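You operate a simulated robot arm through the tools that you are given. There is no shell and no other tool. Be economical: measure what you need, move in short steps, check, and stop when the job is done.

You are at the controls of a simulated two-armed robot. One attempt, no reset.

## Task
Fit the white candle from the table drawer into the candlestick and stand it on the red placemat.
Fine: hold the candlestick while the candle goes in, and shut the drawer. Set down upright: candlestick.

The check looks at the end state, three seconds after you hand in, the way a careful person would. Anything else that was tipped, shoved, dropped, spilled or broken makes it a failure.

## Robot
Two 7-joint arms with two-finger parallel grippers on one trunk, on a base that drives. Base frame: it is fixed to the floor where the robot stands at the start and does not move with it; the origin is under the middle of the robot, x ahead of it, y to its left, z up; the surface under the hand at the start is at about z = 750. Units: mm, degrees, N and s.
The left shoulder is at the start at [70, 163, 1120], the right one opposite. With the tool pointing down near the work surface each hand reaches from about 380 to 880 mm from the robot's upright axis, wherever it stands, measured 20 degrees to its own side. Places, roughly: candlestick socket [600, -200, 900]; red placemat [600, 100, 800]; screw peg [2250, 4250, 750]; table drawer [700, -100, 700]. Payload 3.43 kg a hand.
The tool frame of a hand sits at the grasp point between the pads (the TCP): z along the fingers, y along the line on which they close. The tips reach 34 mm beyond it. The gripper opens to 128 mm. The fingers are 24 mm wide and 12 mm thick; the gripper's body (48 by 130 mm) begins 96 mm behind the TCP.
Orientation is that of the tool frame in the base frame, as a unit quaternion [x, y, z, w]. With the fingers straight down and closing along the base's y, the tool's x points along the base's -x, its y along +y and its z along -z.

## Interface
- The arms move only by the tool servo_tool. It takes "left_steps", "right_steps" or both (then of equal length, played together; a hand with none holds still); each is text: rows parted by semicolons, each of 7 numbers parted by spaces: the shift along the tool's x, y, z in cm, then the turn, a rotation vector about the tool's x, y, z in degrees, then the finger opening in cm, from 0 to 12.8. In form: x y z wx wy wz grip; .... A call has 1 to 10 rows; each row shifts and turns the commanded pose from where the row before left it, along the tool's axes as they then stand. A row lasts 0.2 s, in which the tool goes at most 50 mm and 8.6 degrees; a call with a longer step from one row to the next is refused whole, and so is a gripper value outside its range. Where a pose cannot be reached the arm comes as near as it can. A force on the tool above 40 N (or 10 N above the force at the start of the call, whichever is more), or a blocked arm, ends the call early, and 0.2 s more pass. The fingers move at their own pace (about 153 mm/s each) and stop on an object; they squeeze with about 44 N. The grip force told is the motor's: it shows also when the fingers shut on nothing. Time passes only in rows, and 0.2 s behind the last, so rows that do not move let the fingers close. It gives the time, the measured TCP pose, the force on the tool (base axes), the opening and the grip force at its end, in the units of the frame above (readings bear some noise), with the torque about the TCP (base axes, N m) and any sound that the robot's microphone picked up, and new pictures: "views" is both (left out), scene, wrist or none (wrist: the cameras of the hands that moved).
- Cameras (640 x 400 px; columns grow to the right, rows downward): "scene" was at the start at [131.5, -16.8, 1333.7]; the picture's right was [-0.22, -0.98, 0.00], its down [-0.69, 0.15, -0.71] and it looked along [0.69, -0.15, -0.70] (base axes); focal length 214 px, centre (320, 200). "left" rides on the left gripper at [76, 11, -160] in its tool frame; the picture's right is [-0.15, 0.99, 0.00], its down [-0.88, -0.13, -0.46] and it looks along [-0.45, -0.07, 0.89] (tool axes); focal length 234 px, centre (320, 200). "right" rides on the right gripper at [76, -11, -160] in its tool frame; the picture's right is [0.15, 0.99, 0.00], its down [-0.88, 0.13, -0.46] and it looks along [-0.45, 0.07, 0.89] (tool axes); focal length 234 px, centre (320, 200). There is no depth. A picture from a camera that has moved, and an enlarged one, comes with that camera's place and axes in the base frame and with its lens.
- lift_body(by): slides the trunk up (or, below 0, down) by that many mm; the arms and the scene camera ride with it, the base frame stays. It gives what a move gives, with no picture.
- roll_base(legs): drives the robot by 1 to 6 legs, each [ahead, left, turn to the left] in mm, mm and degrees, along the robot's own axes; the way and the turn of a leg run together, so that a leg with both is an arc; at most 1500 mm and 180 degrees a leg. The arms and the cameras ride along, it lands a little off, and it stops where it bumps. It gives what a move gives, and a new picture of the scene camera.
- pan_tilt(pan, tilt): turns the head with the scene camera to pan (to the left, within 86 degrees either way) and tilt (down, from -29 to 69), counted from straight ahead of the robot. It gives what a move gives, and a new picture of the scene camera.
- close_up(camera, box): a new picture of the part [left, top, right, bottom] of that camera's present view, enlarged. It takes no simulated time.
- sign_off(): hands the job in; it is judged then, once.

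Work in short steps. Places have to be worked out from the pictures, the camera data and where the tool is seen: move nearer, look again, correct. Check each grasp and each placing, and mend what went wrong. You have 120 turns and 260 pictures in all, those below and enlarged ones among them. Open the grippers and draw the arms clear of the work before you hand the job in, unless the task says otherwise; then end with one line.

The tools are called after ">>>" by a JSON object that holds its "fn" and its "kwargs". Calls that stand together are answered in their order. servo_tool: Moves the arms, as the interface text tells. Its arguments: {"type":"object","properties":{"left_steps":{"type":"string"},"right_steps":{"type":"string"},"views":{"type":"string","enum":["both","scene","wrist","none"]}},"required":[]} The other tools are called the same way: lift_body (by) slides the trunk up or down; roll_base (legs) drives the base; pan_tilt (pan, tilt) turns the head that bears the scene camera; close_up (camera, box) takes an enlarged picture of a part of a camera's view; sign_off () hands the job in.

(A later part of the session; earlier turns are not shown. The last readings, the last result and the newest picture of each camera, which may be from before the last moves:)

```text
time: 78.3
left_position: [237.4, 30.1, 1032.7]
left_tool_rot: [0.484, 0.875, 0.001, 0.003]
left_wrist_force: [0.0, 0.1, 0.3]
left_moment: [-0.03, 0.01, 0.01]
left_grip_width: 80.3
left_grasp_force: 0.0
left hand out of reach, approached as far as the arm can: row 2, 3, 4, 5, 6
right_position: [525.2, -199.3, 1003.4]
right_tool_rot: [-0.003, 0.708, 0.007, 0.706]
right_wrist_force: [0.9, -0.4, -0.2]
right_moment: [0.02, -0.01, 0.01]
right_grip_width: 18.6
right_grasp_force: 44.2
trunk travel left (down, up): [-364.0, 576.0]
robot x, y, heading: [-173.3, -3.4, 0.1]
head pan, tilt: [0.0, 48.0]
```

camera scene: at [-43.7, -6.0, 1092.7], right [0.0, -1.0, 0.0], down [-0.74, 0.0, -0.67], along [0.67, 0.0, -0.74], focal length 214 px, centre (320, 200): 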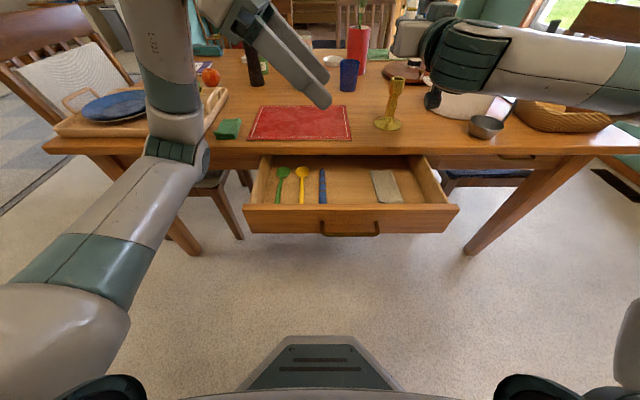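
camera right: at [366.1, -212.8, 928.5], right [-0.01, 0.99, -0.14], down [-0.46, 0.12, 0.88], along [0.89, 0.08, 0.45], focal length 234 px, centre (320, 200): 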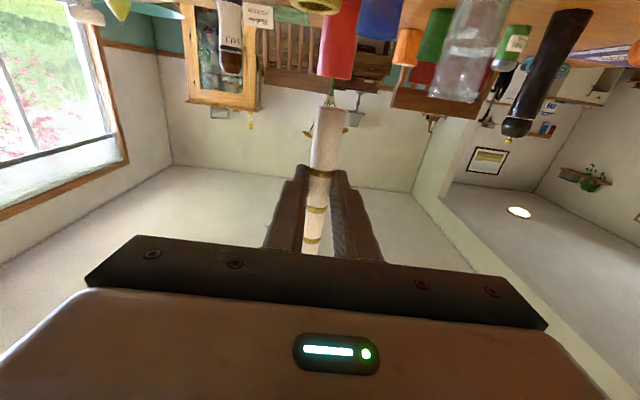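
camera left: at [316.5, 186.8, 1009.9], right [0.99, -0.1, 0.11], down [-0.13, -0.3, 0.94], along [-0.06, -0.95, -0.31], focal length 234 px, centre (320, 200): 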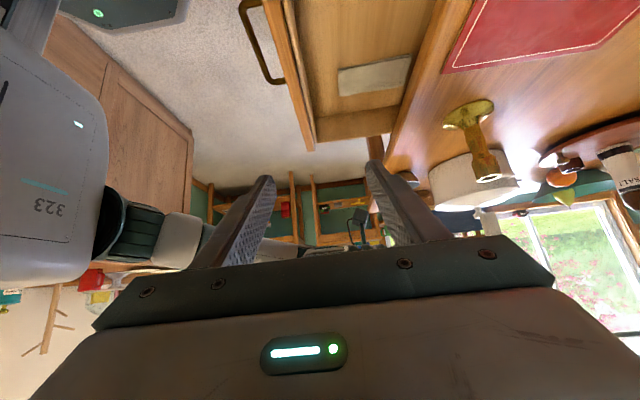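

Now tool-down with ~58° roll. Moving the left hand out to about [560,60,1000], well clear of the right hand.

>>> {"fn": "servo_tool", "kwargs": {"left_steps": "-1.83 3.62 0.4 0 0 0 8;-1.83 3.62 0.4 0 0 0 8;-1.83 3.62 0.4 0 0 0 8;-1.83 3.62 0.4 0 0 0 8;-1.83 3.62 0.4 0 0 0 8;-1.83 3.62 0.4 0 0 0 8;-1.83 3.62 0.4 0 0 0 8;-1.83 3.62 0.4 0 0 0 8;0 0 0 0 0 8 8;0 0 0 0 0 8 8", "views": "both"}}

```text
time: 80.5
left_position: [372.3, 24.5, 935.1]
left_tool_rot: [0.601, 0.799, 0.001, 0.004]
left_wrist_force: [-0.4, 0.7, 0.6]
left_moment: [0.01, -0.04, 0.0]
left_grip_width: 80.0
left_grasp_force: 0.1
left hand out of reach, approached as far as the arm can: row 5, 6, 7, 8, 9, 10
right_position: [525.3, -199.1, 1004.2]
right_tool_rot: [-0.003, 0.708, 0.006, 0.706]
right_wrist_force: [0.0, -0.5, 0.0]
right_moment: [-0.02, 0.0, -0.01]
right_grip_width: 18.9
right_grasp_force: 44.0
trunk travel left (down, up): [-364.0, 576.0]
robot x, y, heading: [-174.6, -8.1, -0.0]
head pan, tilt: [0.0, 48.0]
camera scene: at [-43.6, -6.0, 1092.7], right [0.0, -1.0, 0.0], down [-0.74, 0.0, -0.67], along [0.67, 0.0, -0.74], focal length 214 px, centre (320, 200)
camera left: at [362.0, 101.8, 1092.1], right [0.99, 0.13, 0.01], down [0.12, -0.88, 0.46], along [0.07, -0.45, -0.89], focal length 234 px, centre (320, 200)
```

scene: 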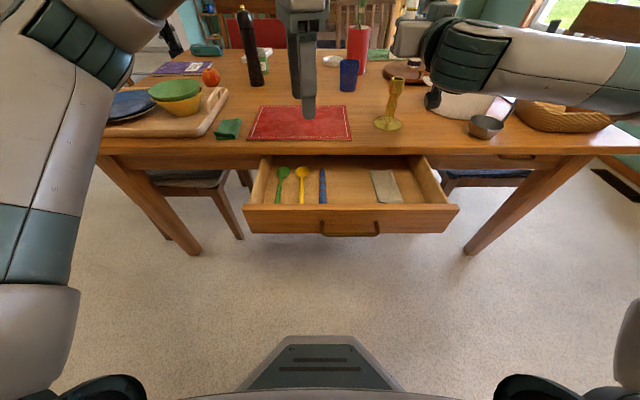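
left: 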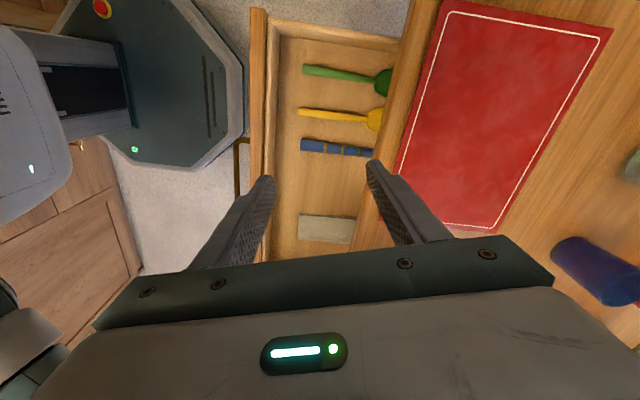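

With the trunk low, a forward-horizontal posture suits the arms. I'll turn the left hand to point forward-right (yaw −60°, 24° down), which suits both viewing and holding the stem.

>>> {"fn": "servo_tool", "kwargs": {"left_steps": "0 0 0 -0.98 -8.14 -1.56 8;0 0 0 -0.98 -8.14 -1.56 8;0 0 0 -0.98 -8.14 -1.56 8;0 0 0 -0.98 -8.14 -1.56 8;0 0 0 -0.98 -8.14 -1.56 8;0 0 0 -0.98 -8.14 -1.56 8;0 0 0 -0.98 -8.14 -1.56 8;0 0 0 -0.98 -8.14 -1.56 8;0 0 0 0 0 0 8", "views": "both"}}

```text
time: 82.5
left_position: [373.5, 25.1, 934.6]
left_tool_rot: [0.421, 0.726, -0.272, 0.471]
left_wrist_force: [0.0, 0.7, 0.1]
left_moment: [0.0, 0.01, -0.01]
left_grip_width: 79.9
left_grasp_force: 0.1
right_position: [524.7, -200.1, 1003.2]
right_tool_rot: [-0.003, 0.708, 0.007, 0.706]
right_wrist_force: [0.0, 0.2, -0.3]
right_moment: [0.02, 0.03, -0.01]
right_grip_width: 18.7
right_grasp_force: 44.0
trunk travel left (down, up): [-364.0, 576.0]
robot x, y, heading: [-173.3, -3.8, -0.1]
head pan, tilt: [0.0, 48.0]
camera scene: at [-43.6, -6.0, 1092.7], right [0.0, -1.0, 0.0], down [-0.74, 0.0, -0.67], along [0.67, 0.0, -0.74], focal length 214 px, centre (320, 200)
camera left: at [296.4, 184.0, 929.4], right [0.89, 0.44, 0.14], down [-0.14, -0.02, 0.99], along [0.44, -0.9, 0.05], focal length 234 px, centre (320, 200)
```

scene: 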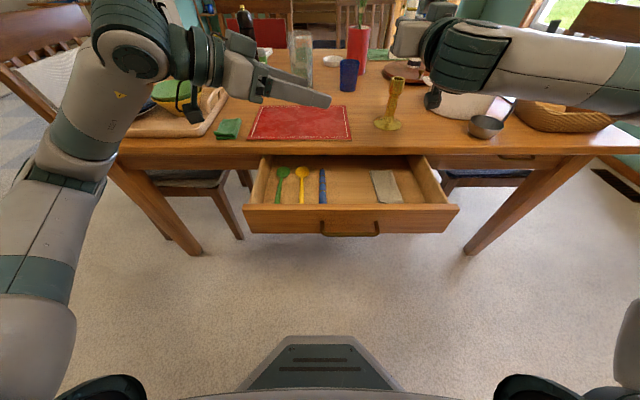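
left: 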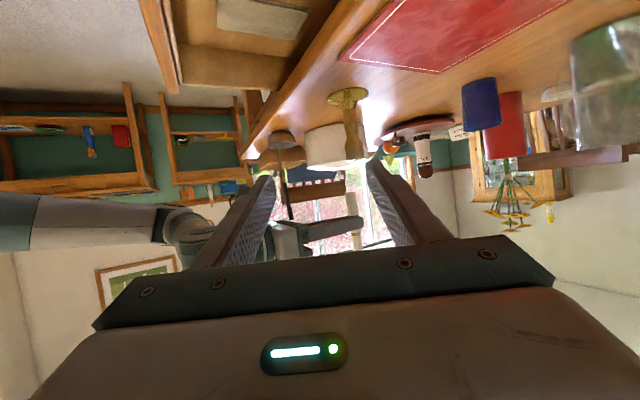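

Orientation is perfect and the left camera sees candlestick and candle. Moving in along the approach line, stopping ~150 mm from the stem.

>>> {"fn": "servo_tool", "kwargs": {"left_steps": "-0.41 1.21 3.68 0 0 0 7;-0.41 1.21 3.68 0 0 0 7;-0.41 1.21 3.68 0 0 0 7;-0.41 1.21 3.68 0 0 0 7;-0.41 1.21 3.68 0 0 0 7;0 0 0 0 0 0 7", "views": "both"}}

```text
time: 83.9
left_position: [513.7, -95.9, 874.9]
left_tool_rot: [0.421, 0.726, -0.271, 0.471]
left_wrist_force: [0.2, -0.6, -0.1]
left_moment: [-0.02, -0.02, 0.02]
left_grip_width: 69.9
left_grasp_force: 0.0
right_position: [525.7, -199.4, 1003.2]
right_tool_rot: [-0.002, 0.708, 0.008, 0.706]
right_wrist_force: [-0.3, 0.3, 0.3]
right_moment: [-0.01, 0.0, 0.04]
right_grip_width: 18.7
right_grasp_force: 43.9
trunk travel left (down, up): [-364.0, 576.0]
robot x, y, heading: [-174.1, -7.9, 0.1]
head pan, tilt: [0.0, 48.0]
camera scene: at [-43.8, -5.6, 1092.7], right [0.0, -1.0, 0.0], down [-0.74, 0.0, -0.67], along [0.67, 0.0, -0.74], focal length 214 px, centre (320, 200)
camera left: at [436.5, 62.7, 871.3], right [0.89, 0.44, 0.14], down [-0.14, -0.02, 0.99], along [0.44, -0.9, 0.05], focal length 234 px, centre (320, 200)
```

scene: 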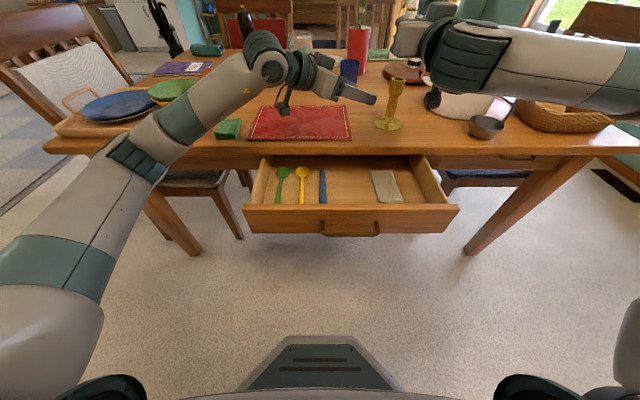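
left: 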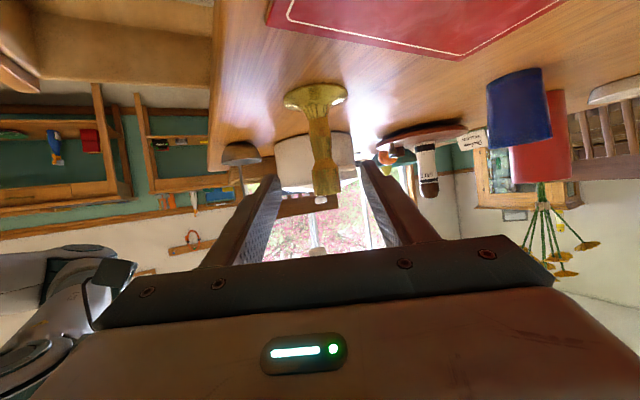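

Great view of the candlestick; zooming to see alignment.

>>> {"fn": "close_up", "kwargs": {"camera": "left", "box": [240, 60, 400, 260]}}

>>> {"fn": "close_up", "kwargs": {"camera": "right", "box": [240, 0, 400, 140]}}

```text
2.00 times, centred on (320, 160) of left
camera zoom: at [436.5, 62.7, 871.3], right [0.89, 0.44, 0.14], down [-0.14, -0.02, 0.99], along [0.44, -0.9, 0.05], focal length 468 px, centre (320, 280)
```

zoom: 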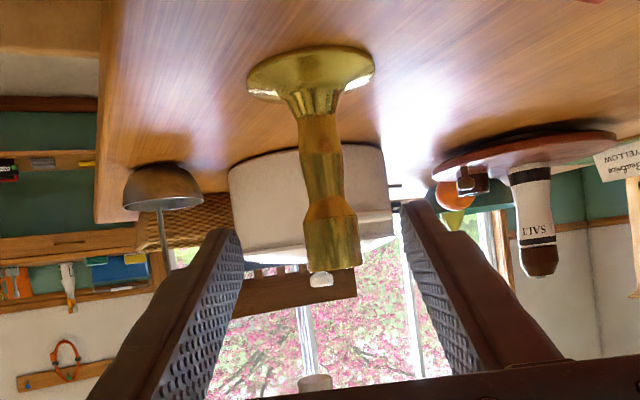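

```text
2.86 times, centred on (320, 70) of right
camera zoom: at [366.1, -212.7, 928.5], right [-0.02, 0.99, -0.14], down [-0.45, 0.12, 0.88], along [0.89, 0.08, 0.45], focal length 669 px, centre (320, 571)
```

zoom: 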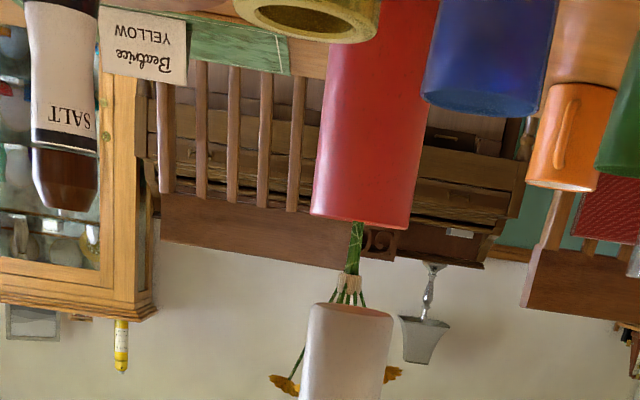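

Left camera: rim ≈[585,−219,≈883], candle axis at TCP+26 mm in x, bottom 58 mm below TCP. Now advancing the left hand ~120 mm of the 150 to the stem.

>>> {"fn": "servo_tool", "kwargs": {"left_steps": "0.21 0 3 0 0 0 7;0.21 0 3 0 0 0 7;0.21 0 3 0 0 0 7;0.21 0 2 0 0 0 7;0 0 0 0 0 0 7", "views": "wrist"}}

```text
time: 85.1
left_position: [562.2, -180.5, 824.1]
left_tool_rot: [0.422, 0.727, -0.271, 0.469]
left_wrist_force: [0.7, -0.3, -0.7]
left_moment: [0.01, -0.02, 0.0]
left_grip_width: 69.8
left_grasp_force: 0.1
right_position: [526.0, -199.9, 1004.4]
right_tool_rot: [-0.003, 0.708, 0.007, 0.706]
right_wrist_force: [0.4, -0.6, -1.2]
right_moment: [-0.01, 0.02, -0.01]
right_grip_width: 18.4
right_grasp_force: 44.3
trunk travel left (down, up): [-364.0, 576.0]
robot x, y, heading: [-176.2, -6.0, -0.2]
head pan, tilt: [0.0, 48.0]
camera left: at [485.1, -22.4, 819.5], right [0.89, 0.44, 0.14], down [-0.14, -0.02, 0.99], along [0.44, -0.9, 0.05], focal length 234 px, centre (320, 200)
```

left: 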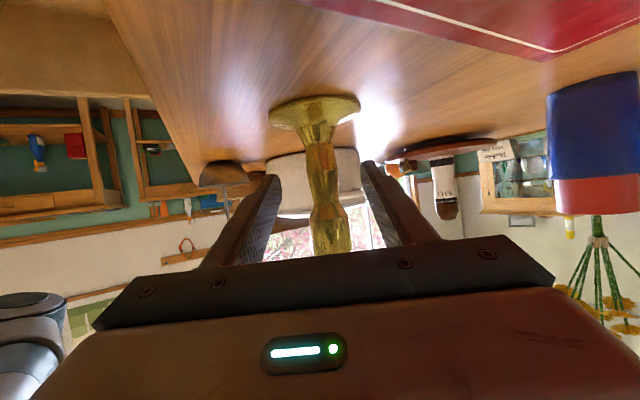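

Approach is fine, but from here the rim is hidden by the palm. I'll back the left hand 110 mm, align the candle over the socket using its view, and simultaneously move the right hand (+33 x, −19 y, −40 z).

>>> {"fn": "servo_tool", "kwargs": {"left_steps": "-0.21 0 -3 0 0 0 7;-0.21 0 -3 0 0 0 7;-0.21 0 -3 0 0 0 7;-0.21 0 -2 0 0 0 7;0 0 0 0 0 0 7;0 0 0 0 0 0 7", "right_steps": "0 -0.95 1.65 0 0 0 0;0 -0.95 1.65 0 0 0 0;1.5 0 0 0 0 0 0;1.5 0 0 0 0 0 0;1 0 0 0 0 0 0;0 0 0 0 0 0 0", "views": "wrist"}}

>>> {"fn": "close_up", "kwargs": {"camera": "left", "box": [270, 140, 390, 240]}}

>>> {"fn": "close_up", "kwargs": {"camera": "right", "box": [240, 30, 400, 150]}}

```text
time: 86.5
left_position: [514.8, -97.4, 877.7]
left_tool_rot: [0.422, 0.726, -0.272, 0.47]
left_wrist_force: [-0.3, -0.1, -0.5]
left_moment: [0.0, 0.0, -0.04]
left_grip_width: 70.0
left_grasp_force: 0.1
right_position: [558.6, -219.0, 995.6]
right_tool_rot: [-0.004, 0.709, 0.009, 0.706]
right_wrist_force: [0.6, -0.5, 0.5]
right_moment: [0.01, -0.02, 0.02]
right_grip_width: 18.3
right_grasp_force: 44.1
right hand out of reach, approached as far as the arm can: row 3, 4, 5
trunk travel left (down, up): [-364.0, 576.0]
robot x, y, heading: [-175.2, -8.0, -0.1]
head pan, tilt: [0.0, 48.0]
camera right: at [399.7, -232.1, 920.7], right [-0.01, 0.99, -0.14], down [-0.45, 0.12, 0.88], along [0.89, 0.08, 0.45], focal length 234 px, centre (320, 200)
camera left: at [437.5, 61.3, 872.9], right [0.89, 0.44, 0.14], down [-0.14, -0.02, 0.99], along [0.44, -0.9, 0.05], focal length 234 px, centre (320, 200)
```

right: 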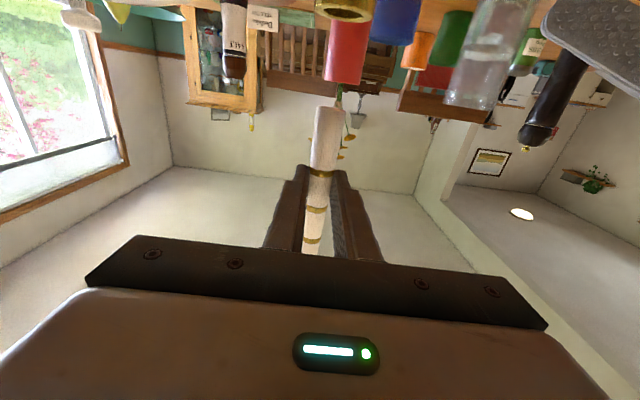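
left: 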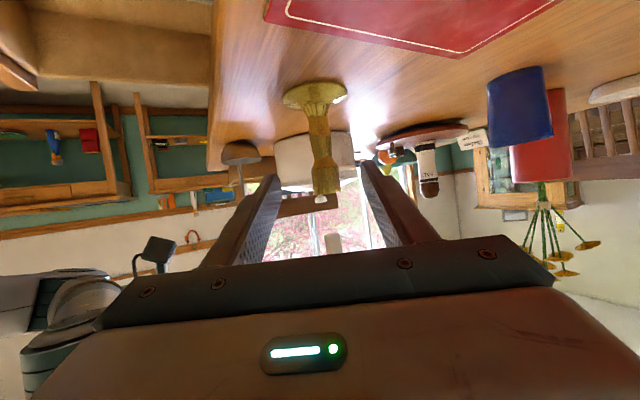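

```text
4.00 times, centred on (330, 190) of left
camera zoom: at [437.5, 61.3, 872.9], right [0.89, 0.44, 0.14], down [-0.14, -0.02, 0.99], along [0.44, -0.9, 0.05], focal length 937 px, centre (280, 240)
```

zoom: 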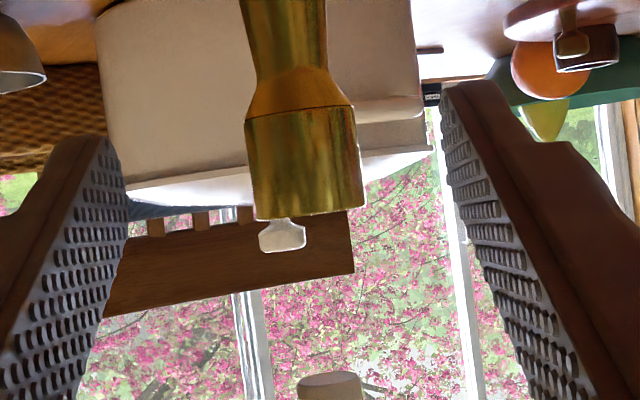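

```text
3.33 times, centred on (320, 90) of right
camera zoom: at [399.7, -232.1, 920.7], right [-0.01, 0.99, -0.14], down [-0.45, 0.12, 0.88], along [0.89, 0.08, 0.45], focal length 781 px, centre (320, 567)
```

zoom: 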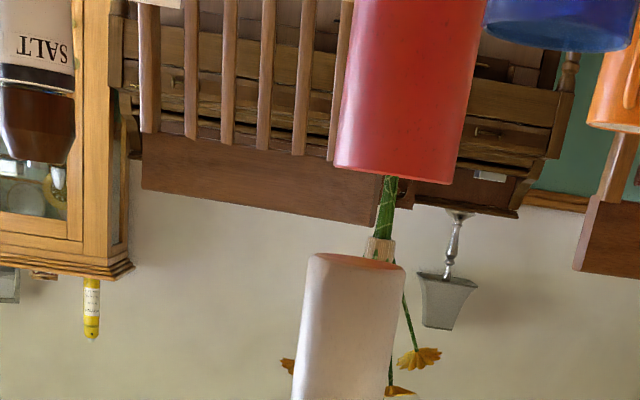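

Alignment is excellent in both views (within ~1 mm). Arm can't descend with level pitch, so I'll lower the trunk 40 mm, leaving the candle ~12 mm over the rim.

>>> {"fn": "lift_body", "kwargs": {"by": -40}}

>>> {"fn": "close_up", "kwargs": {"camera": "left", "box": [270, 140, 390, 240]}}

>>> {"fn": "close_up", "kwargs": {"camera": "right", "box": [270, 20, 430, 140]}}

```text
time: 87.4
left_position: [513.4, -98.3, 837.5]
left_tool_rot: [0.421, 0.726, -0.271, 0.471]
left_wrist_force: [-1.0, 0.6, 0.6]
left_moment: [0.04, -0.02, 0.01]
left_grip_width: 70.0
left_grasp_force: 0.1
right_position: [559.5, -217.8, 955.5]
right_tool_rot: [-0.002, 0.709, 0.008, 0.706]
right_wrist_force: [0.1, -0.4, -1.1]
right_moment: [-0.01, -0.01, -0.01]
right_grip_width: 18.7
right_grasp_force: 43.9
trunk travel left (down, up): [-324.0, 616.0]
robot x, y, heading: [-175.6, -5.5, 0.1]
head pan, tilt: [0.0, 48.0]
```

```text
4.00 times, centred on (330, 190) of left
camera zoom: at [437.4, 61.2, 832.9], right [0.89, 0.44, 0.14], down [-0.14, -0.02, 0.99], along [0.44, -0.9, 0.05], focal length 937 px, centre (280, 240)
```

zoom: 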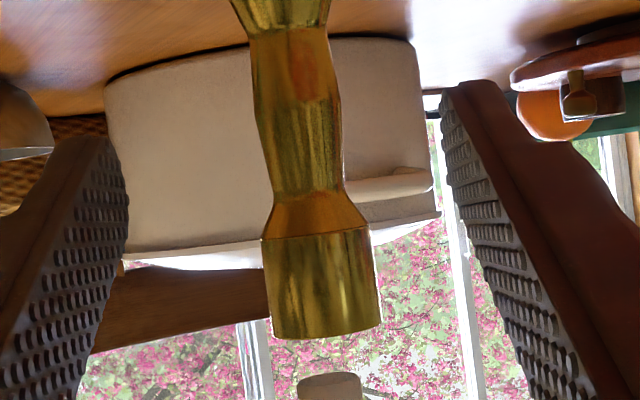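

```text
3.33 times, centred on (350, 80) of right
camera zoom: at [399.5, -232.0, 880.8], right [-0.01, 0.99, -0.14], down [-0.45, 0.12, 0.88], along [0.89, 0.08, 0.45], focal length 781 px, centre (220, 600)
```

zoom: 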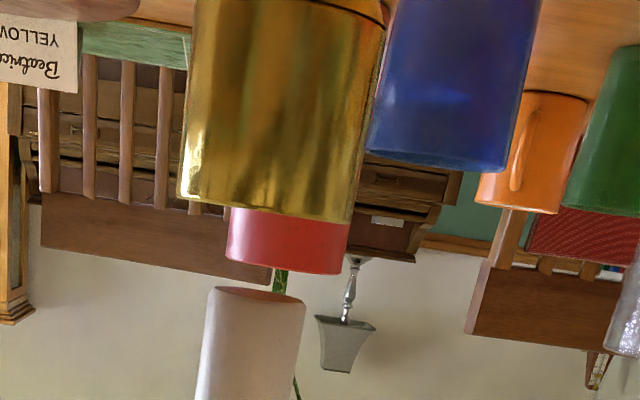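

Small correction needed: candle +2 mm x, −1.3 mm y. I'll apply it and advance the left hand to the stem at the same time.

>>> {"fn": "servo_tool", "kwargs": {"left_steps": "-0.58 0.06 3.3 0 0 0 7;-0.58 0.06 3.3 0 0 0 7;-0.58 0.06 3.3 0 0 0 7;-0.58 0.06 3.3 0 0 0 7;0 0 0 0 0 0 7", "right_steps": "0 -0.13 0.21 0 0 0 0;0 0 0 0 0 0 0;0 0 0 0 0 0 0;0 0 0 0 0 0 0;0 0 0 0 0 0 0", "views": "wrist"}}

```text
time: 88.6
left_position: [580.2, -208.5, 804.2]
left_tool_rot: [0.421, 0.727, -0.271, 0.471]
left_wrist_force: [0.3, 0.2, -0.6]
left_moment: [-0.03, 0.01, 0.01]
left_grip_width: 69.8
left_grasp_force: 0.0
right_position: [560.6, -219.4, 956.0]
right_tool_rot: [-0.002, 0.709, 0.007, 0.705]
right_wrist_force: [0.0, 0.5, 1.1]
right_moment: [0.0, -0.01, 0.02]
right_grip_width: 18.7
right_grasp_force: 44.2
trunk travel left (down, up): [-324.0, 616.0]
robot x, y, heading: [-174.2, -8.0, 0.0]
head pan, tilt: [0.0, 48.0]
camera right: at [401.4, -233.1, 880.5], right [-0.01, 0.99, -0.14], down [-0.45, 0.12, 0.88], along [0.89, 0.08, 0.45], focal length 234 px, centre (320, 200)
camera left: at [503.9, -49.8, 800.3], right [0.89, 0.44, 0.14], down [-0.14, -0.02, 0.99], along [0.44, -0.9, 0.05], focal length 234 px, centre (320, 200)
```

right: 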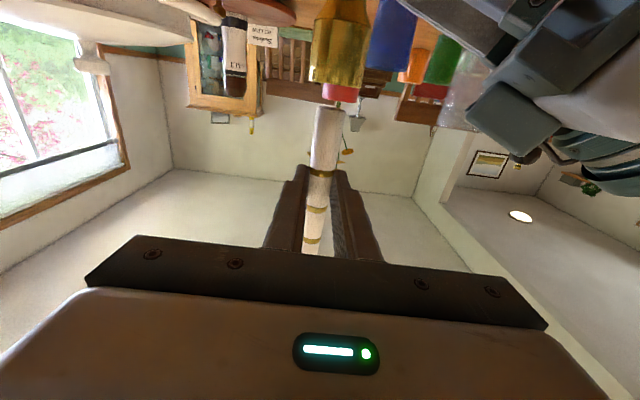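
left: 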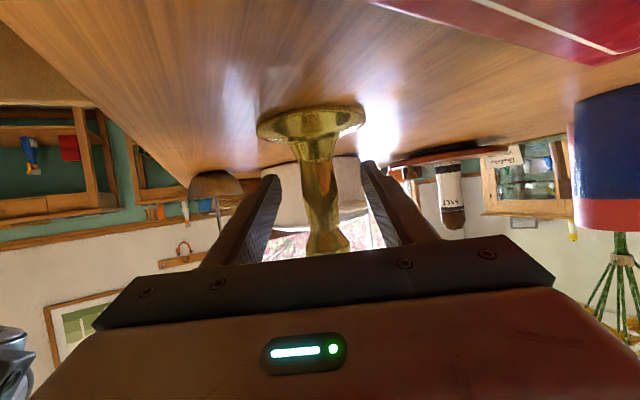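

Stem is centred between the left fingers. Since the right arm is at its lower limit, I raise both hands 40 mm and then lower the trunk 45 mm, regaining downward arm travel.

>>> {"fn": "servo_tool", "kwargs": {"left_steps": "-1.83 0 -0.8 0 0 0 7;-1.83 0 -0.8 0 0 0 7;0 0 0 0 0 0 7", "right_steps": "-2.2 0 0 0 0 0 0;-2.2 0 0 0 0 0 0;0 0 0 0 0 0 0", "views": "none"}}

>>> {"fn": "lift_body", "kwargs": {"by": -40}}

>>> {"fn": "close_up", "kwargs": {"camera": "right", "box": [270, 20, 430, 140]}}

>>> {"fn": "close_up", "kwargs": {"camera": "left", "box": [200, 60, 440, 260]}}

```text
time: 89.4
left_position: [582.3, -208.4, 843.9]
left_tool_rot: [0.421, 0.727, -0.27, 0.471]
left_wrist_force: [-0.4, 0.1, -0.1]
left_moment: [0.02, -0.01, 0.03]
left_grip_width: 69.8
left_grasp_force: 0.0
right_position: [563.3, -220.5, 998.6]
right_tool_rot: [-0.002, 0.709, 0.007, 0.705]
right_wrist_force: [-1.3, -0.1, -0.1]
right_moment: [0.06, -0.01, 0.0]
right_grip_width: 18.3
right_grasp_force: 44.3
trunk travel left (down, up): [-324.0, 616.0]
robot x, y, heading: [-174.7, -7.6, -0.1]
head pan, tilt: [0.0, 48.0]
```

```text
time: 90.2
left_position: [580.6, -209.5, 804.4]
left_tool_rot: [0.421, 0.727, -0.271, 0.47]
left_wrist_force: [-0.6, -0.3, 0.4]
left_moment: [0.0, 0.0, 0.01]
left_grip_width: 70.2
left_grasp_force: 0.0
right_position: [562.5, -219.6, 958.1]
right_tool_rot: [-0.002, 0.709, 0.008, 0.706]
right_wrist_force: [-0.5, 0.3, -0.7]
right_moment: [0.0, 0.01, -0.01]
right_grip_width: 18.7
right_grasp_force: 43.7
trunk travel left (down, up): [-284.0, 656.0]
robot x, y, heading: [-175.1, -5.2, 0.1]
head pan, tilt: [0.0, 48.0]
```

```text
3.33 times, centred on (350, 80) of right
camera zoom: at [402.2, -232.6, 883.3], right [-0.01, 0.99, -0.14], down [-0.45, 0.12, 0.88], along [0.89, 0.08, 0.45], focal length 781 px, centre (220, 600)
```

zoom: 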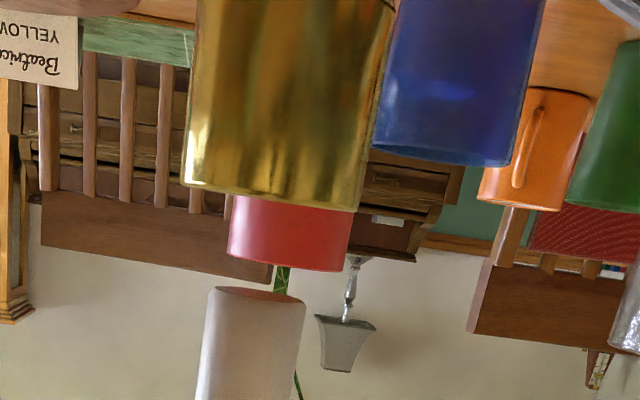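

```text
2.00 times, centred on (320, 160) of left
camera zoom: at [503.8, -50.2, 800.3], right [0.89, 0.44, 0.14], down [-0.14, -0.02, 0.99], along [0.44, -0.9, 0.05], focal length 468 px, centre (320, 280)
```

zoom: 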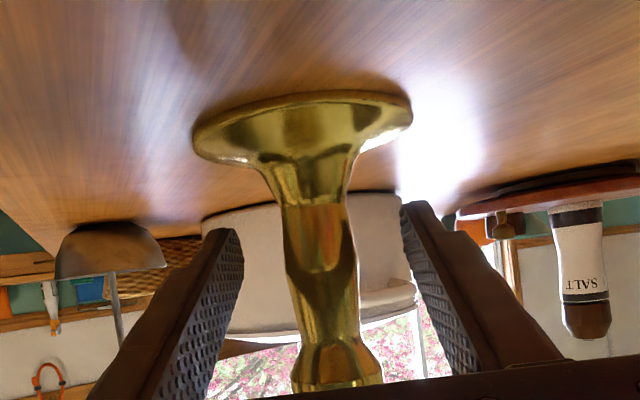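

Still well aligned. Closing the left gripper on the stem.

>>> {"fn": "servo_tool", "kwargs": {"left_steps": "0 0 0 0 0 0 4;0 0 0 0 0 0 2.8;0 0 0 0 0 0 0;0 0 0 0 0 0 0;0 0 0 0 0 0 0", "views": "wrist"}}

>>> {"fn": "close_up", "kwargs": {"camera": "right", "box": [270, 20, 430, 140]}}

```text
time: 91.4
left_position: [580.9, -209.0, 805.0]
left_tool_rot: [0.422, 0.726, -0.272, 0.471]
left_wrist_force: [-1.7, -0.7, 1.6]
left_moment: [-0.19, 0.07, -0.08]
left_grip_width: 26.9
left_grasp_force: 44.1
right_position: [562.1, -219.9, 958.9]
right_tool_rot: [-0.002, 0.709, 0.008, 0.705]
right_wrist_force: [0.7, -0.1, -0.2]
right_moment: [0.03, -0.01, 0.01]
right_grip_width: 18.7
right_grasp_force: 43.8
trunk travel left (down, up): [-284.0, 656.0]
robot x, y, heading: [-169.8, -9.0, -0.3]
head pan, tilt: [0.0, 48.0]
camera left: at [503.8, -50.4, 800.3], right [0.89, 0.44, 0.14], down [-0.14, -0.02, 0.99], along [0.44, -0.9, 0.05], focal length 234 px, centre (320, 200)
```

left: 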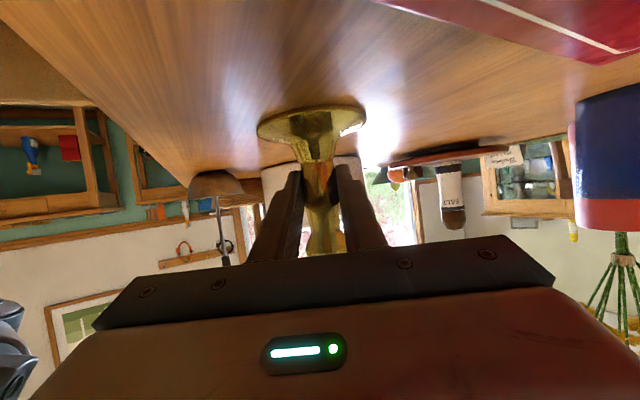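

```text
3.33 times, centred on (350, 80) of right
camera zoom: at [402.3, -232.8, 883.2], right [-0.01, 0.99, -0.14], down [-0.45, 0.12, 0.88], along [0.89, 0.08, 0.45], focal length 781 px, centre (220, 600)
```

zoom: 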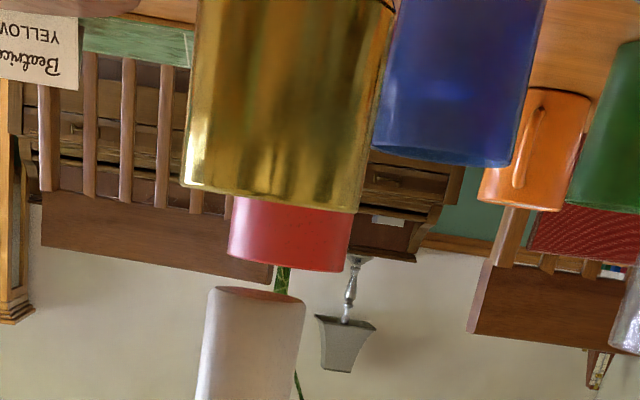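

Stem held (26.9 mm), rim hasn't moved. Lowering the candle ~20 mm in small steps and watching force.

>>> {"fn": "servo_tool", "kwargs": {"right_steps": "0.6 -0.07 0 0 0 0 0;0.5 0 0 0 0 0 0;0.4 0 0 0 0 0 0;0.3 0 0 0 0 0 0;0.2 0 0 0 0 0 0", "views": "none"}}

>>> {"fn": "close_up", "kwargs": {"camera": "right", "box": [270, 20, 430, 140]}}

```text
time: 92.6
left_position: [581.0, -208.7, 805.5]
left_tool_rot: [0.421, 0.727, -0.271, 0.47]
left_wrist_force: [-1.0, -1.0, 2.7]
left_moment: [-0.19, 0.12, -0.08]
left_grip_width: 27.1
left_grasp_force: 44.0
right_position: [561.6, -220.3, 937.6]
right_tool_rot: [-0.002, 0.708, 0.007, 0.706]
right_wrist_force: [-0.4, 0.3, 0.6]
right_moment: [0.04, 0.04, -0.02]
right_grip_width: 18.8
right_grasp_force: 43.6
trunk travel left (down, up): [-284.0, 656.0]
robot x, y, heading: [-173.4, -5.1, 0.1]
head pan, tilt: [0.0, 48.0]
```

```text
3.33 times, centred on (350, 80) of right
camera zoom: at [401.9, -233.7, 862.6], right [-0.01, 0.99, -0.14], down [-0.45, 0.12, 0.88], along [0.89, 0.08, 0.45], focal length 781 px, centre (220, 600)
```

zoom: 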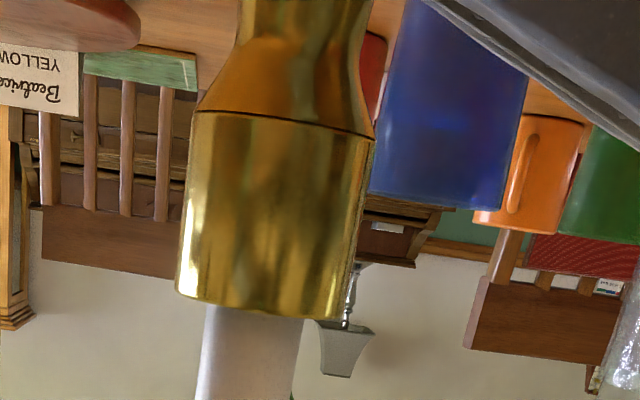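

Candle bottom is about at rim level, no contact force, centred. Continuing down 12 mm gently.

>>> {"fn": "servo_tool", "kwargs": {"right_steps": "0.3 0 0 0 0 0 0;0.3 0 0 0 0 0 0;0.3 0 0 0 0 0 0;0.3 0 0 0 0 0 0;0 0 0 0 0 0 0", "views": "none"}}

>>> {"fn": "close_up", "kwargs": {"camera": "right", "box": [270, 20, 430, 140]}}

```text
time: 93.8
left_position: [581.1, -209.5, 804.7]
left_tool_rot: [0.421, 0.727, -0.271, 0.47]
left_wrist_force: [-1.9, 0.3, 1.9]
left_moment: [-0.17, 0.16, -0.09]
left_grip_width: 27.1
left_grasp_force: 43.9
right_position: [561.5, -220.1, 926.8]
right_tool_rot: [-0.002, 0.708, 0.006, 0.706]
right_wrist_force: [-0.2, -0.1, -1.9]
right_moment: [-0.05, 0.01, -0.01]
right_grip_width: 18.5
right_grasp_force: 43.8
trunk travel left (down, up): [-284.0, 656.0]
robot x, y, heading: [-173.0, -9.6, -0.2]
head pan, tilt: [0.0, 48.0]
```

```text
3.33 times, centred on (350, 80) of right
camera zoom: at [401.8, -232.5, 851.1], right [-0.01, 0.99, -0.14], down [-0.45, 0.12, 0.88], along [0.89, 0.08, 0.45], focal length 781 px, centre (220, 600)
```

zoom: 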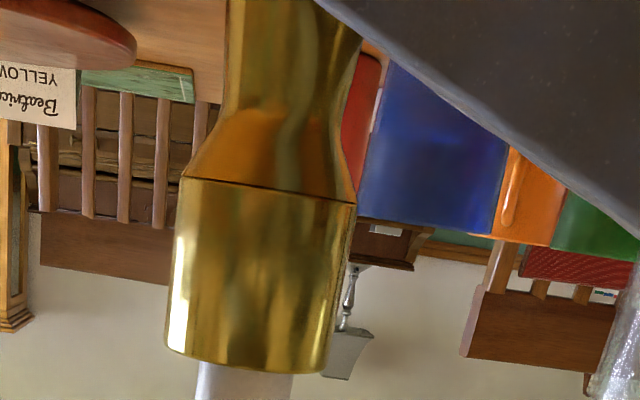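

Candle is ~14 mm into the socket with no lateral force. Continue until it bottoms.

>>> {"fn": "servo_tool", "kwargs": {"right_steps": "0.3 0 0 0 0 0 0;0.3 0 0 0 0 0 0;0.3 0 0 0 0 0 0;0 0 0 0 0 0 0", "views": "none"}}

>>> {"fn": "close_up", "kwargs": {"camera": "right", "box": [0, 0, 640, 400]}}

```text
time: 94.8
left_position: [580.9, -209.0, 803.7]
left_tool_rot: [0.421, 0.726, -0.271, 0.471]
left_wrist_force: [-2.0, 1.1, 3.1]
left_moment: [-0.17, 0.09, -0.08]
left_grip_width: 27.2
left_grasp_force: 43.8
right_position: [562.7, -218.8, 917.2]
right_tool_rot: [-0.002, 0.709, 0.008, 0.705]
right_wrist_force: [-0.4, 0.0, -0.4]
right_moment: [-0.01, 0.02, 0.01]
right_grip_width: 18.8
right_grasp_force: 43.6
trunk travel left (down, up): [-284.0, 656.0]
robot x, y, heading: [-173.3, -9.9, -0.2]
head pan, tilt: [0.0, 48.0]
```

```text
1.00 times, centred on (320, 200) of right (not enlarged: the box is as wide or as high as the picture)
camera zoom: at [401.9, -233.2, 842.4], right [-0.01, 0.99, -0.14], down [-0.45, 0.12, 0.88], along [0.89, 0.08, 0.45], focal length 234 px, centre (320, 200)
```

zoom: 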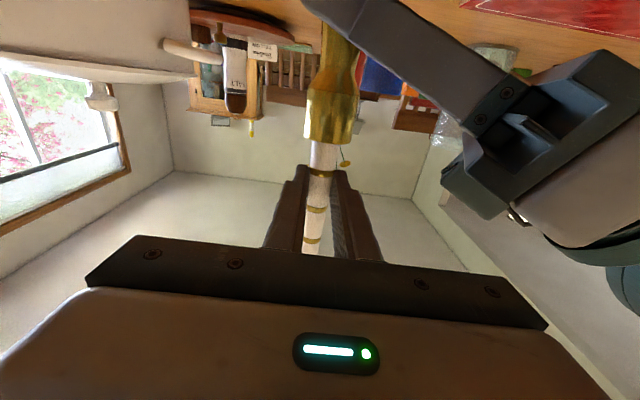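

Now ~23 mm deep. A few more millimetres in 2 mm steps.

>>> {"fn": "servo_tool", "kwargs": {"right_steps": "0.2 0 0 0 0 0 0;0.2 0 0 0 0 0 0;0.2 0 0 0 0 0 0;0.2 0 0 0 0 0 0;0 0 0 0 0 0 0", "views": "none"}}

```text
time: 96.0
left_position: [580.1, -209.5, 805.2]
left_tool_rot: [0.421, 0.726, -0.272, 0.471]
left_wrist_force: [-0.8, 0.6, 4.1]
left_moment: [-0.11, 0.12, -0.05]
left_grip_width: 26.8
left_grasp_force: 44.2
right_position: [561.2, -219.6, 914.2]
right_tool_rot: [-0.002, 0.71, 0.007, 0.704]
right_wrist_force: [-0.8, 0.5, -0.1]
right_moment: [0.02, -0.02, -0.01]
right_grip_width: 18.5
right_grasp_force: 43.6
right hand out of reach, approached as far as the arm can: row 4
trunk travel left (down, up): [-284.0, 656.0]
robot x, y, heading: [-174.9, -5.7, -0.0]
head pan, tilt: [0.0, 48.0]
```

Arm limit reached at ~27 mm depth; no bottom contact yet. Releasing the candle gently so it can settle.

>>> {"fn": "servo_tool", "kwargs": {"right_steps": "0 0 0 0 0 0 2.1;0 0 0 0 0 0 2.6;0 0 0 0 0 0 3.4;0 0 0 0 0 0 4", "views": "wrist"}}

>>> {"fn": "close_up", "kwargs": {"camera": "right", "box": [240, 60, 400, 260]}}

```text
time: 97.0
left_position: [580.9, -208.3, 804.5]
left_tool_rot: [0.421, 0.726, -0.271, 0.471]
left_wrist_force: [-2.1, 1.3, 1.5]
left_moment: [-0.13, 0.13, -0.09]
left_grip_width: 27.0
left_grasp_force: 44.6
right_position: [561.7, -220.5, 914.0]
right_tool_rot: [-0.002, 0.71, 0.007, 0.705]
right_wrist_force: [-0.3, -0.4, 0.4]
right_moment: [0.06, 0.0, -0.03]
right_grip_width: 40.0
right_grasp_force: 0.0
trunk travel left (down, up): [-284.0, 656.0]
robot x, y, heading: [-173.0, -8.4, 0.2]
head pan, tilt: [0.0, 48.0]
camera right: at [401.3, -232.8, 839.2], right [-0.01, 0.99, -0.14], down [-0.45, 0.12, 0.88], along [0.89, 0.08, 0.45], focal length 234 px, centre (320, 200)
```

right: 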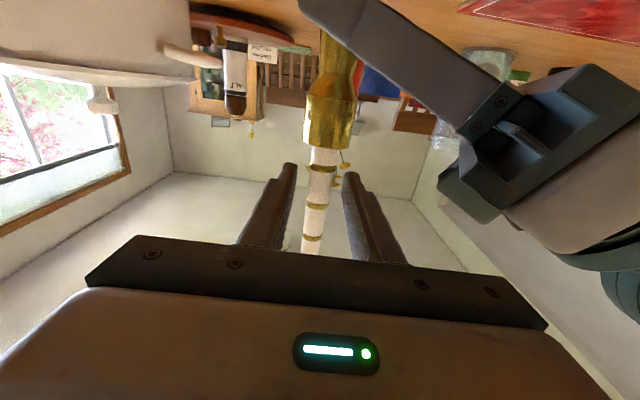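

```text
2.00 times, centred on (320, 160) of right
camera zoom: at [401.3, -232.8, 839.2], right [-0.01, 0.99, -0.14], down [-0.45, 0.12, 0.88], along [0.89, 0.08, 0.45], focal length 468 px, centre (320, 280)
```

zoom: 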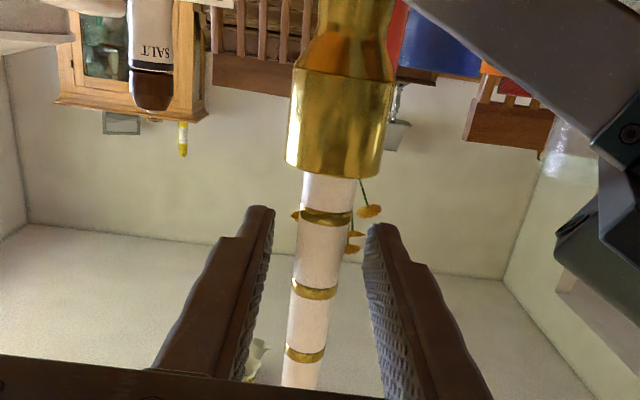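

The candle settled into the socket and stands freely between the fingers. Opening wider and raising the right hand straight up over the candle.

>>> {"fn": "servo_tool", "kwargs": {"right_steps": "0 0 0 0 0 0 6;-2 0 0 0 0 0 6;-3 0 0 0 0 0 6;-4 0 0 0 0 0 6;-4 0 0 0 0 0 6;-3 0 0 0 0 0 6;0 0 0 0 0 0 6", "views": "both"}}

```text
time: 98.6
left_position: [581.2, -207.9, 804.0]
left_tool_rot: [0.421, 0.726, -0.271, 0.471]
left_wrist_force: [-0.6, 0.4, 2.2]
left_moment: [-0.13, 0.1, -0.04]
left_grip_width: 27.0
left_grasp_force: 43.9
right_position: [560.1, -220.1, 1074.7]
right_tool_rot: [-0.003, 0.708, 0.006, 0.706]
right_wrist_force: [0.5, -0.2, 0.6]
right_moment: [-0.01, -0.03, 0.03]
right_grip_width: 59.9
right_grasp_force: 0.1
trunk travel left (down, up): [-284.0, 656.0]
robot x, y, heading: [-170.8, -5.9, 0.1]
head pan, tilt: [0.0, 48.0]
camera scene: at [-43.9, -5.8, 1012.7], right [0.0, -1.0, 0.0], down [-0.74, 0.0, -0.67], along [0.67, 0.0, -0.74], focal length 214 px, centre (320, 200)
camera right: at [401.5, -234.5, 998.9], right [-0.01, 0.99, -0.14], down [-0.45, 0.12, 0.88], along [0.89, 0.08, 0.45], focal length 234 px, centre (320, 200)
```

scene: 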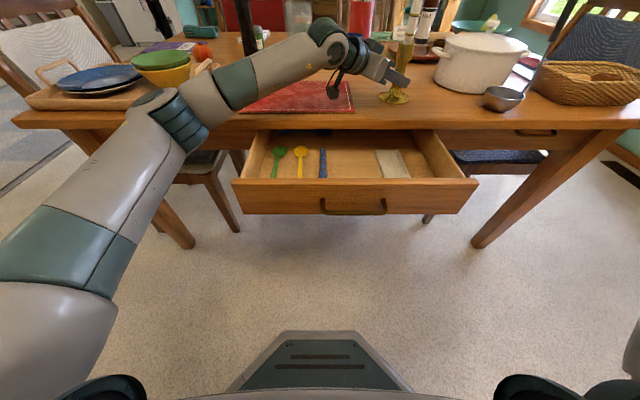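
right: 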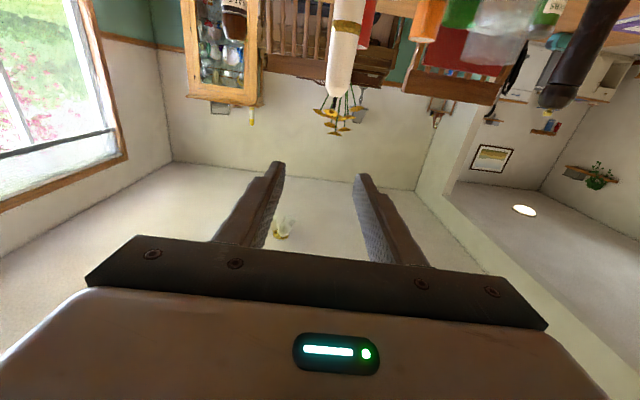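

Candle stands in the socket. Right hand moves away to the right first; left then lifts the candlestick ~50 mm slowly.

>>> {"fn": "servo_tool", "kwargs": {"right_steps": "0 -3.5 0 0 0 0 6;0 -4 0 0 0 0 6;0 -4 0 0 0 0 6;0 -3 -1 0 0 0 6;0 0 0 0 0 0 6;0 0 0 0 0 0 6;0 0 0 0 0 0 6;0 0 0 0 0 0 6", "left_steps": "0 0 0 0 0 0 0;0 0 0 0 0 0 0;0 0 0 0 0 0 0;0 0 0 0 0 0 0;-1.37 0 -0.6 0 0 0 0;-1.37 0 -0.6 0 0 0 0;-1.83 0 -0.8 0 0 0 0;0 0 0 0 0 0 0", "views": "both"}}

```text
time: 100.4
left_position: [582.9, -210.1, 852.6]
left_tool_rot: [0.421, 0.727, -0.271, 0.47]
left_wrist_force: [-0.1, -0.9, -2.9]
left_moment: [0.01, 0.03, 0.01]
left_grip_width: 27.0
left_grasp_force: 44.0
right_position: [554.8, -366.6, 1073.1]
right_tool_rot: [-0.002, 0.709, 0.007, 0.706]
right_wrist_force: [-0.2, -0.3, 0.0]
right_moment: [-0.03, 0.02, 0.02]
right_grip_width: 60.2
right_grasp_force: 0.2
trunk travel left (down, up): [-284.0, 656.0]
robot x, y, heading: [-173.7, -8.8, -0.0]
head pan, tilt: [0.0, 48.0]
camera scene: at [-43.3, -6.0, 1012.6], right [0.0, -1.0, 0.0], down [-0.74, 0.0, -0.67], along [0.67, 0.0, -0.74], focal length 214 px, centre (320, 200)
camera right: at [394.5, -379.4, 997.8], right [-0.01, 0.99, -0.14], down [-0.45, 0.12, 0.88], along [0.89, 0.08, 0.45], focal length 234 px, centre (320, 200)
camera left: at [505.5, -50.2, 849.1], right [0.89, 0.44, 0.14], down [-0.14, -0.02, 0.99], along [0.44, -0.9, 0.04], focal length 234 px, centre (320, 200)
```

scene: 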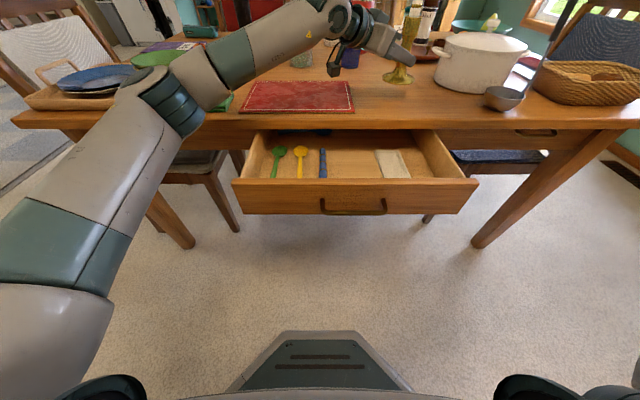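
right: 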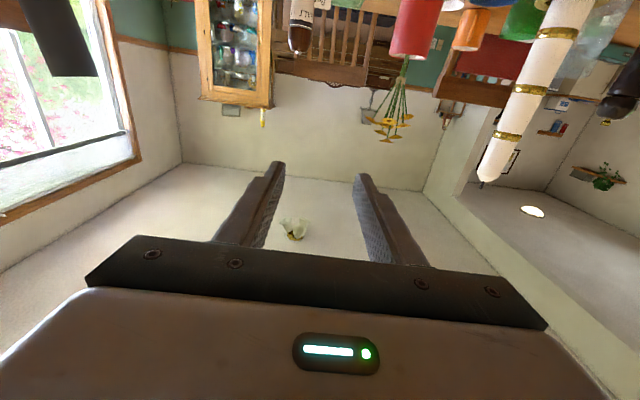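
left: 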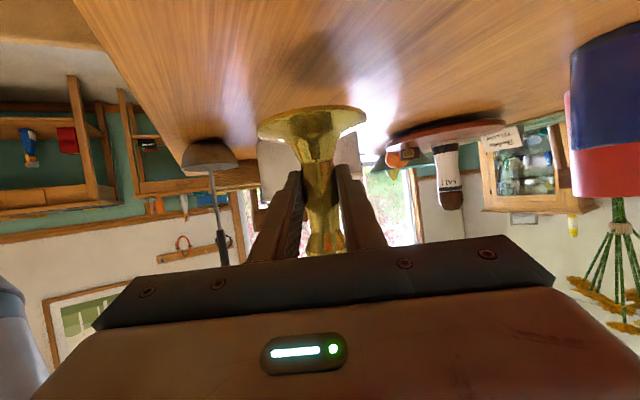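

Candlestick with candle is lifted ~48 mm, upright. Carrying it toward +y, first 120 mm.

>>> {"fn": "servo_tool", "kwargs": {"left_steps": "0.52 0.75 -1.18 0 0 0 0;1.04 1.5 -2.37 0 0 0 0;1.04 1.5 -2.37 0 0 0 0;1.04 1.5 -2.37 0 0 0 0;0.52 0.75 -1.18 0 0 0 0;0 0 0 0 0 0 0", "views": "scene"}}

```text
time: 101.8
left_position: [581.9, -124.2, 854.2]
left_tool_rot: [0.42, 0.728, -0.27, 0.47]
left_wrist_force: [0.9, 0.5, -2.3]
left_moment: [0.03, 0.04, -0.02]
left_grip_width: 26.8
left_grasp_force: 44.2
left hand out of reach, approached as far as the arm can: row 4, 5
right_position: [554.5, -367.2, 1073.5]
right_tool_rot: [-0.003, 0.709, 0.008, 0.706]
right_wrist_force: [-0.1, -0.3, 0.0]
right_moment: [0.0, 0.0, -0.01]
right_grip_width: 60.0
right_grasp_force: 0.0
trunk travel left (down, up): [-284.0, 656.0]
robot x, y, heading: [-171.0, -6.2, -0.0]
head pan, tilt: [0.0, 48.0]
camera scene: at [-43.3, -6.0, 1012.6], right [0.0, -1.0, 0.0], down [-0.74, 0.0, -0.67], along [0.67, 0.0, -0.74], focal length 214 px, centre (320, 200)
```

scene: 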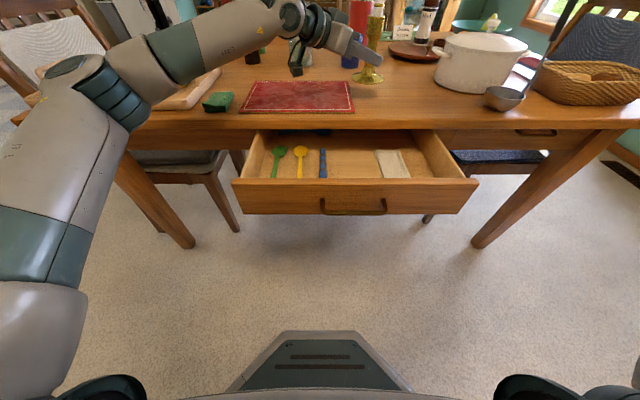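

Arm limit again; rather than re-yaw, I'll slide the whole base left 175 mm, carrying the candlestick over the placemat.

>>> {"fn": "roll_base", "kwargs": {"legs": [[10, 175, 0]]}}

>>> {"fn": "close_up", "kwargs": {"camera": "left", "box": [0, 0, 640, 400]}}

```text
time: 103.3
left_position: [592.9, 51.8, 854.7]
left_tool_rot: [0.419, 0.727, -0.27, 0.471]
left_wrist_force: [-0.6, 0.3, -1.9]
left_moment: [0.0, 0.01, 0.0]
left_grip_width: 27.0
left_grasp_force: 44.4
right_position: [563.7, -190.4, 1073.5]
right_tool_rot: [-0.003, 0.708, 0.007, 0.706]
right_wrist_force: [-0.6, 1.0, -0.3]
right_moment: [-0.01, 0.02, -0.03]
right_grip_width: 60.2
right_grasp_force: 0.1
trunk travel left (down, up): [-284.0, 656.0]
robot x, y, heading: [-168.2, 169.7, -0.0]
head pan, tilt: [0.0, 48.0]
camera scene: at [-33.3, 169.8, 1012.6], right [0.0, -1.0, 0.0], down [-0.74, 0.0, -0.67], along [0.67, 0.0, -0.74], focal length 214 px, centre (320, 200)
```

scene: 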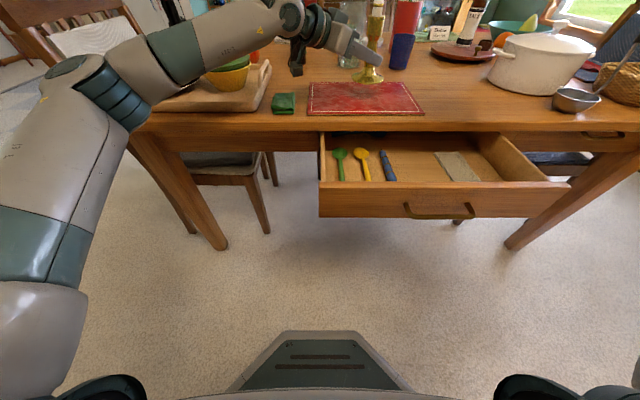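

```text
1.00 times, centred on (320, 200) of left (not enlarged: the box is as wide or as high as the picture)
camera zoom: at [515.0, 209.9, 850.3], right [0.89, 0.44, 0.13], down [-0.14, -0.02, 0.99], along [0.44, -0.9, 0.05], focal length 234 px, centre (320, 200)
```

zoom: 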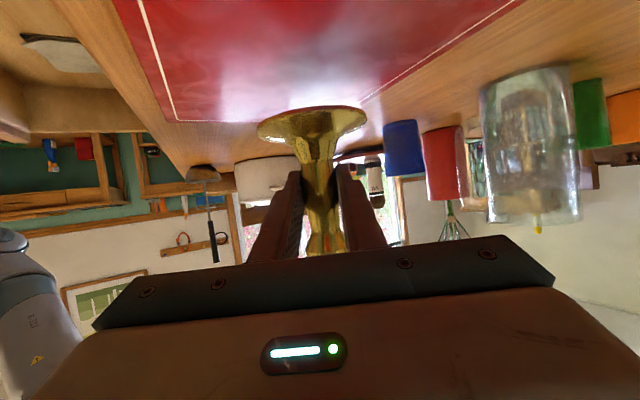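

Candlestick is at about [598,42], over the placemat. Lowering 42 mm, then feeling for contact.

>>> {"fn": "servo_tool", "kwargs": {"left_steps": "1.37 0 0.6 0 0 0 0;1.37 0 0.6 0 0 0 0;0.92 0 0.4 0 0 0 0;0.18 0 0.08 0 0 0 0;0 0 0 0 0 0 0", "views": "wrist"}}

```text
time: 104.5
left_position: [592.5, 51.7, 812.9]
left_tool_rot: [0.421, 0.727, -0.271, 0.469]
left_wrist_force: [0.7, -0.2, -3.2]
left_moment: [0.07, 0.01, 0.0]
left_grip_width: 26.9
left_grasp_force: 44.3
right_position: [563.7, -190.6, 1073.1]
right_tool_rot: [-0.003, 0.709, 0.008, 0.705]
right_wrist_force: [-0.8, 0.1, 0.2]
right_moment: [0.02, 0.0, 0.02]
right_grip_width: 59.9
right_grasp_force: 0.0
trunk travel left (down, up): [-284.0, 656.0]
robot x, y, heading: [-164.3, 167.9, -0.2]
head pan, tilt: [0.0, 48.0]
camera left: at [514.8, 209.5, 808.3], right [0.89, 0.44, 0.14], down [-0.14, -0.02, 0.99], along [0.44, -0.9, 0.04], focal length 234 px, centre (320, 200)
```

left: 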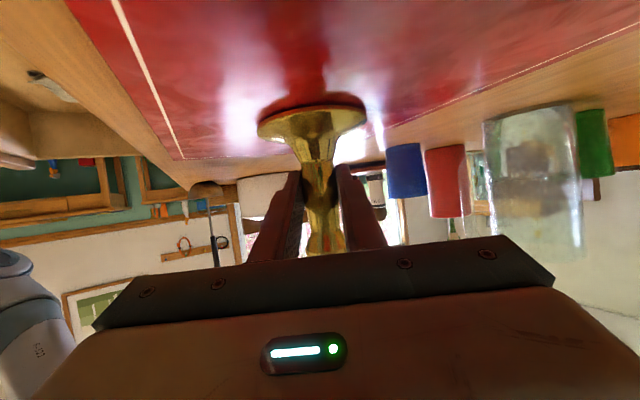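

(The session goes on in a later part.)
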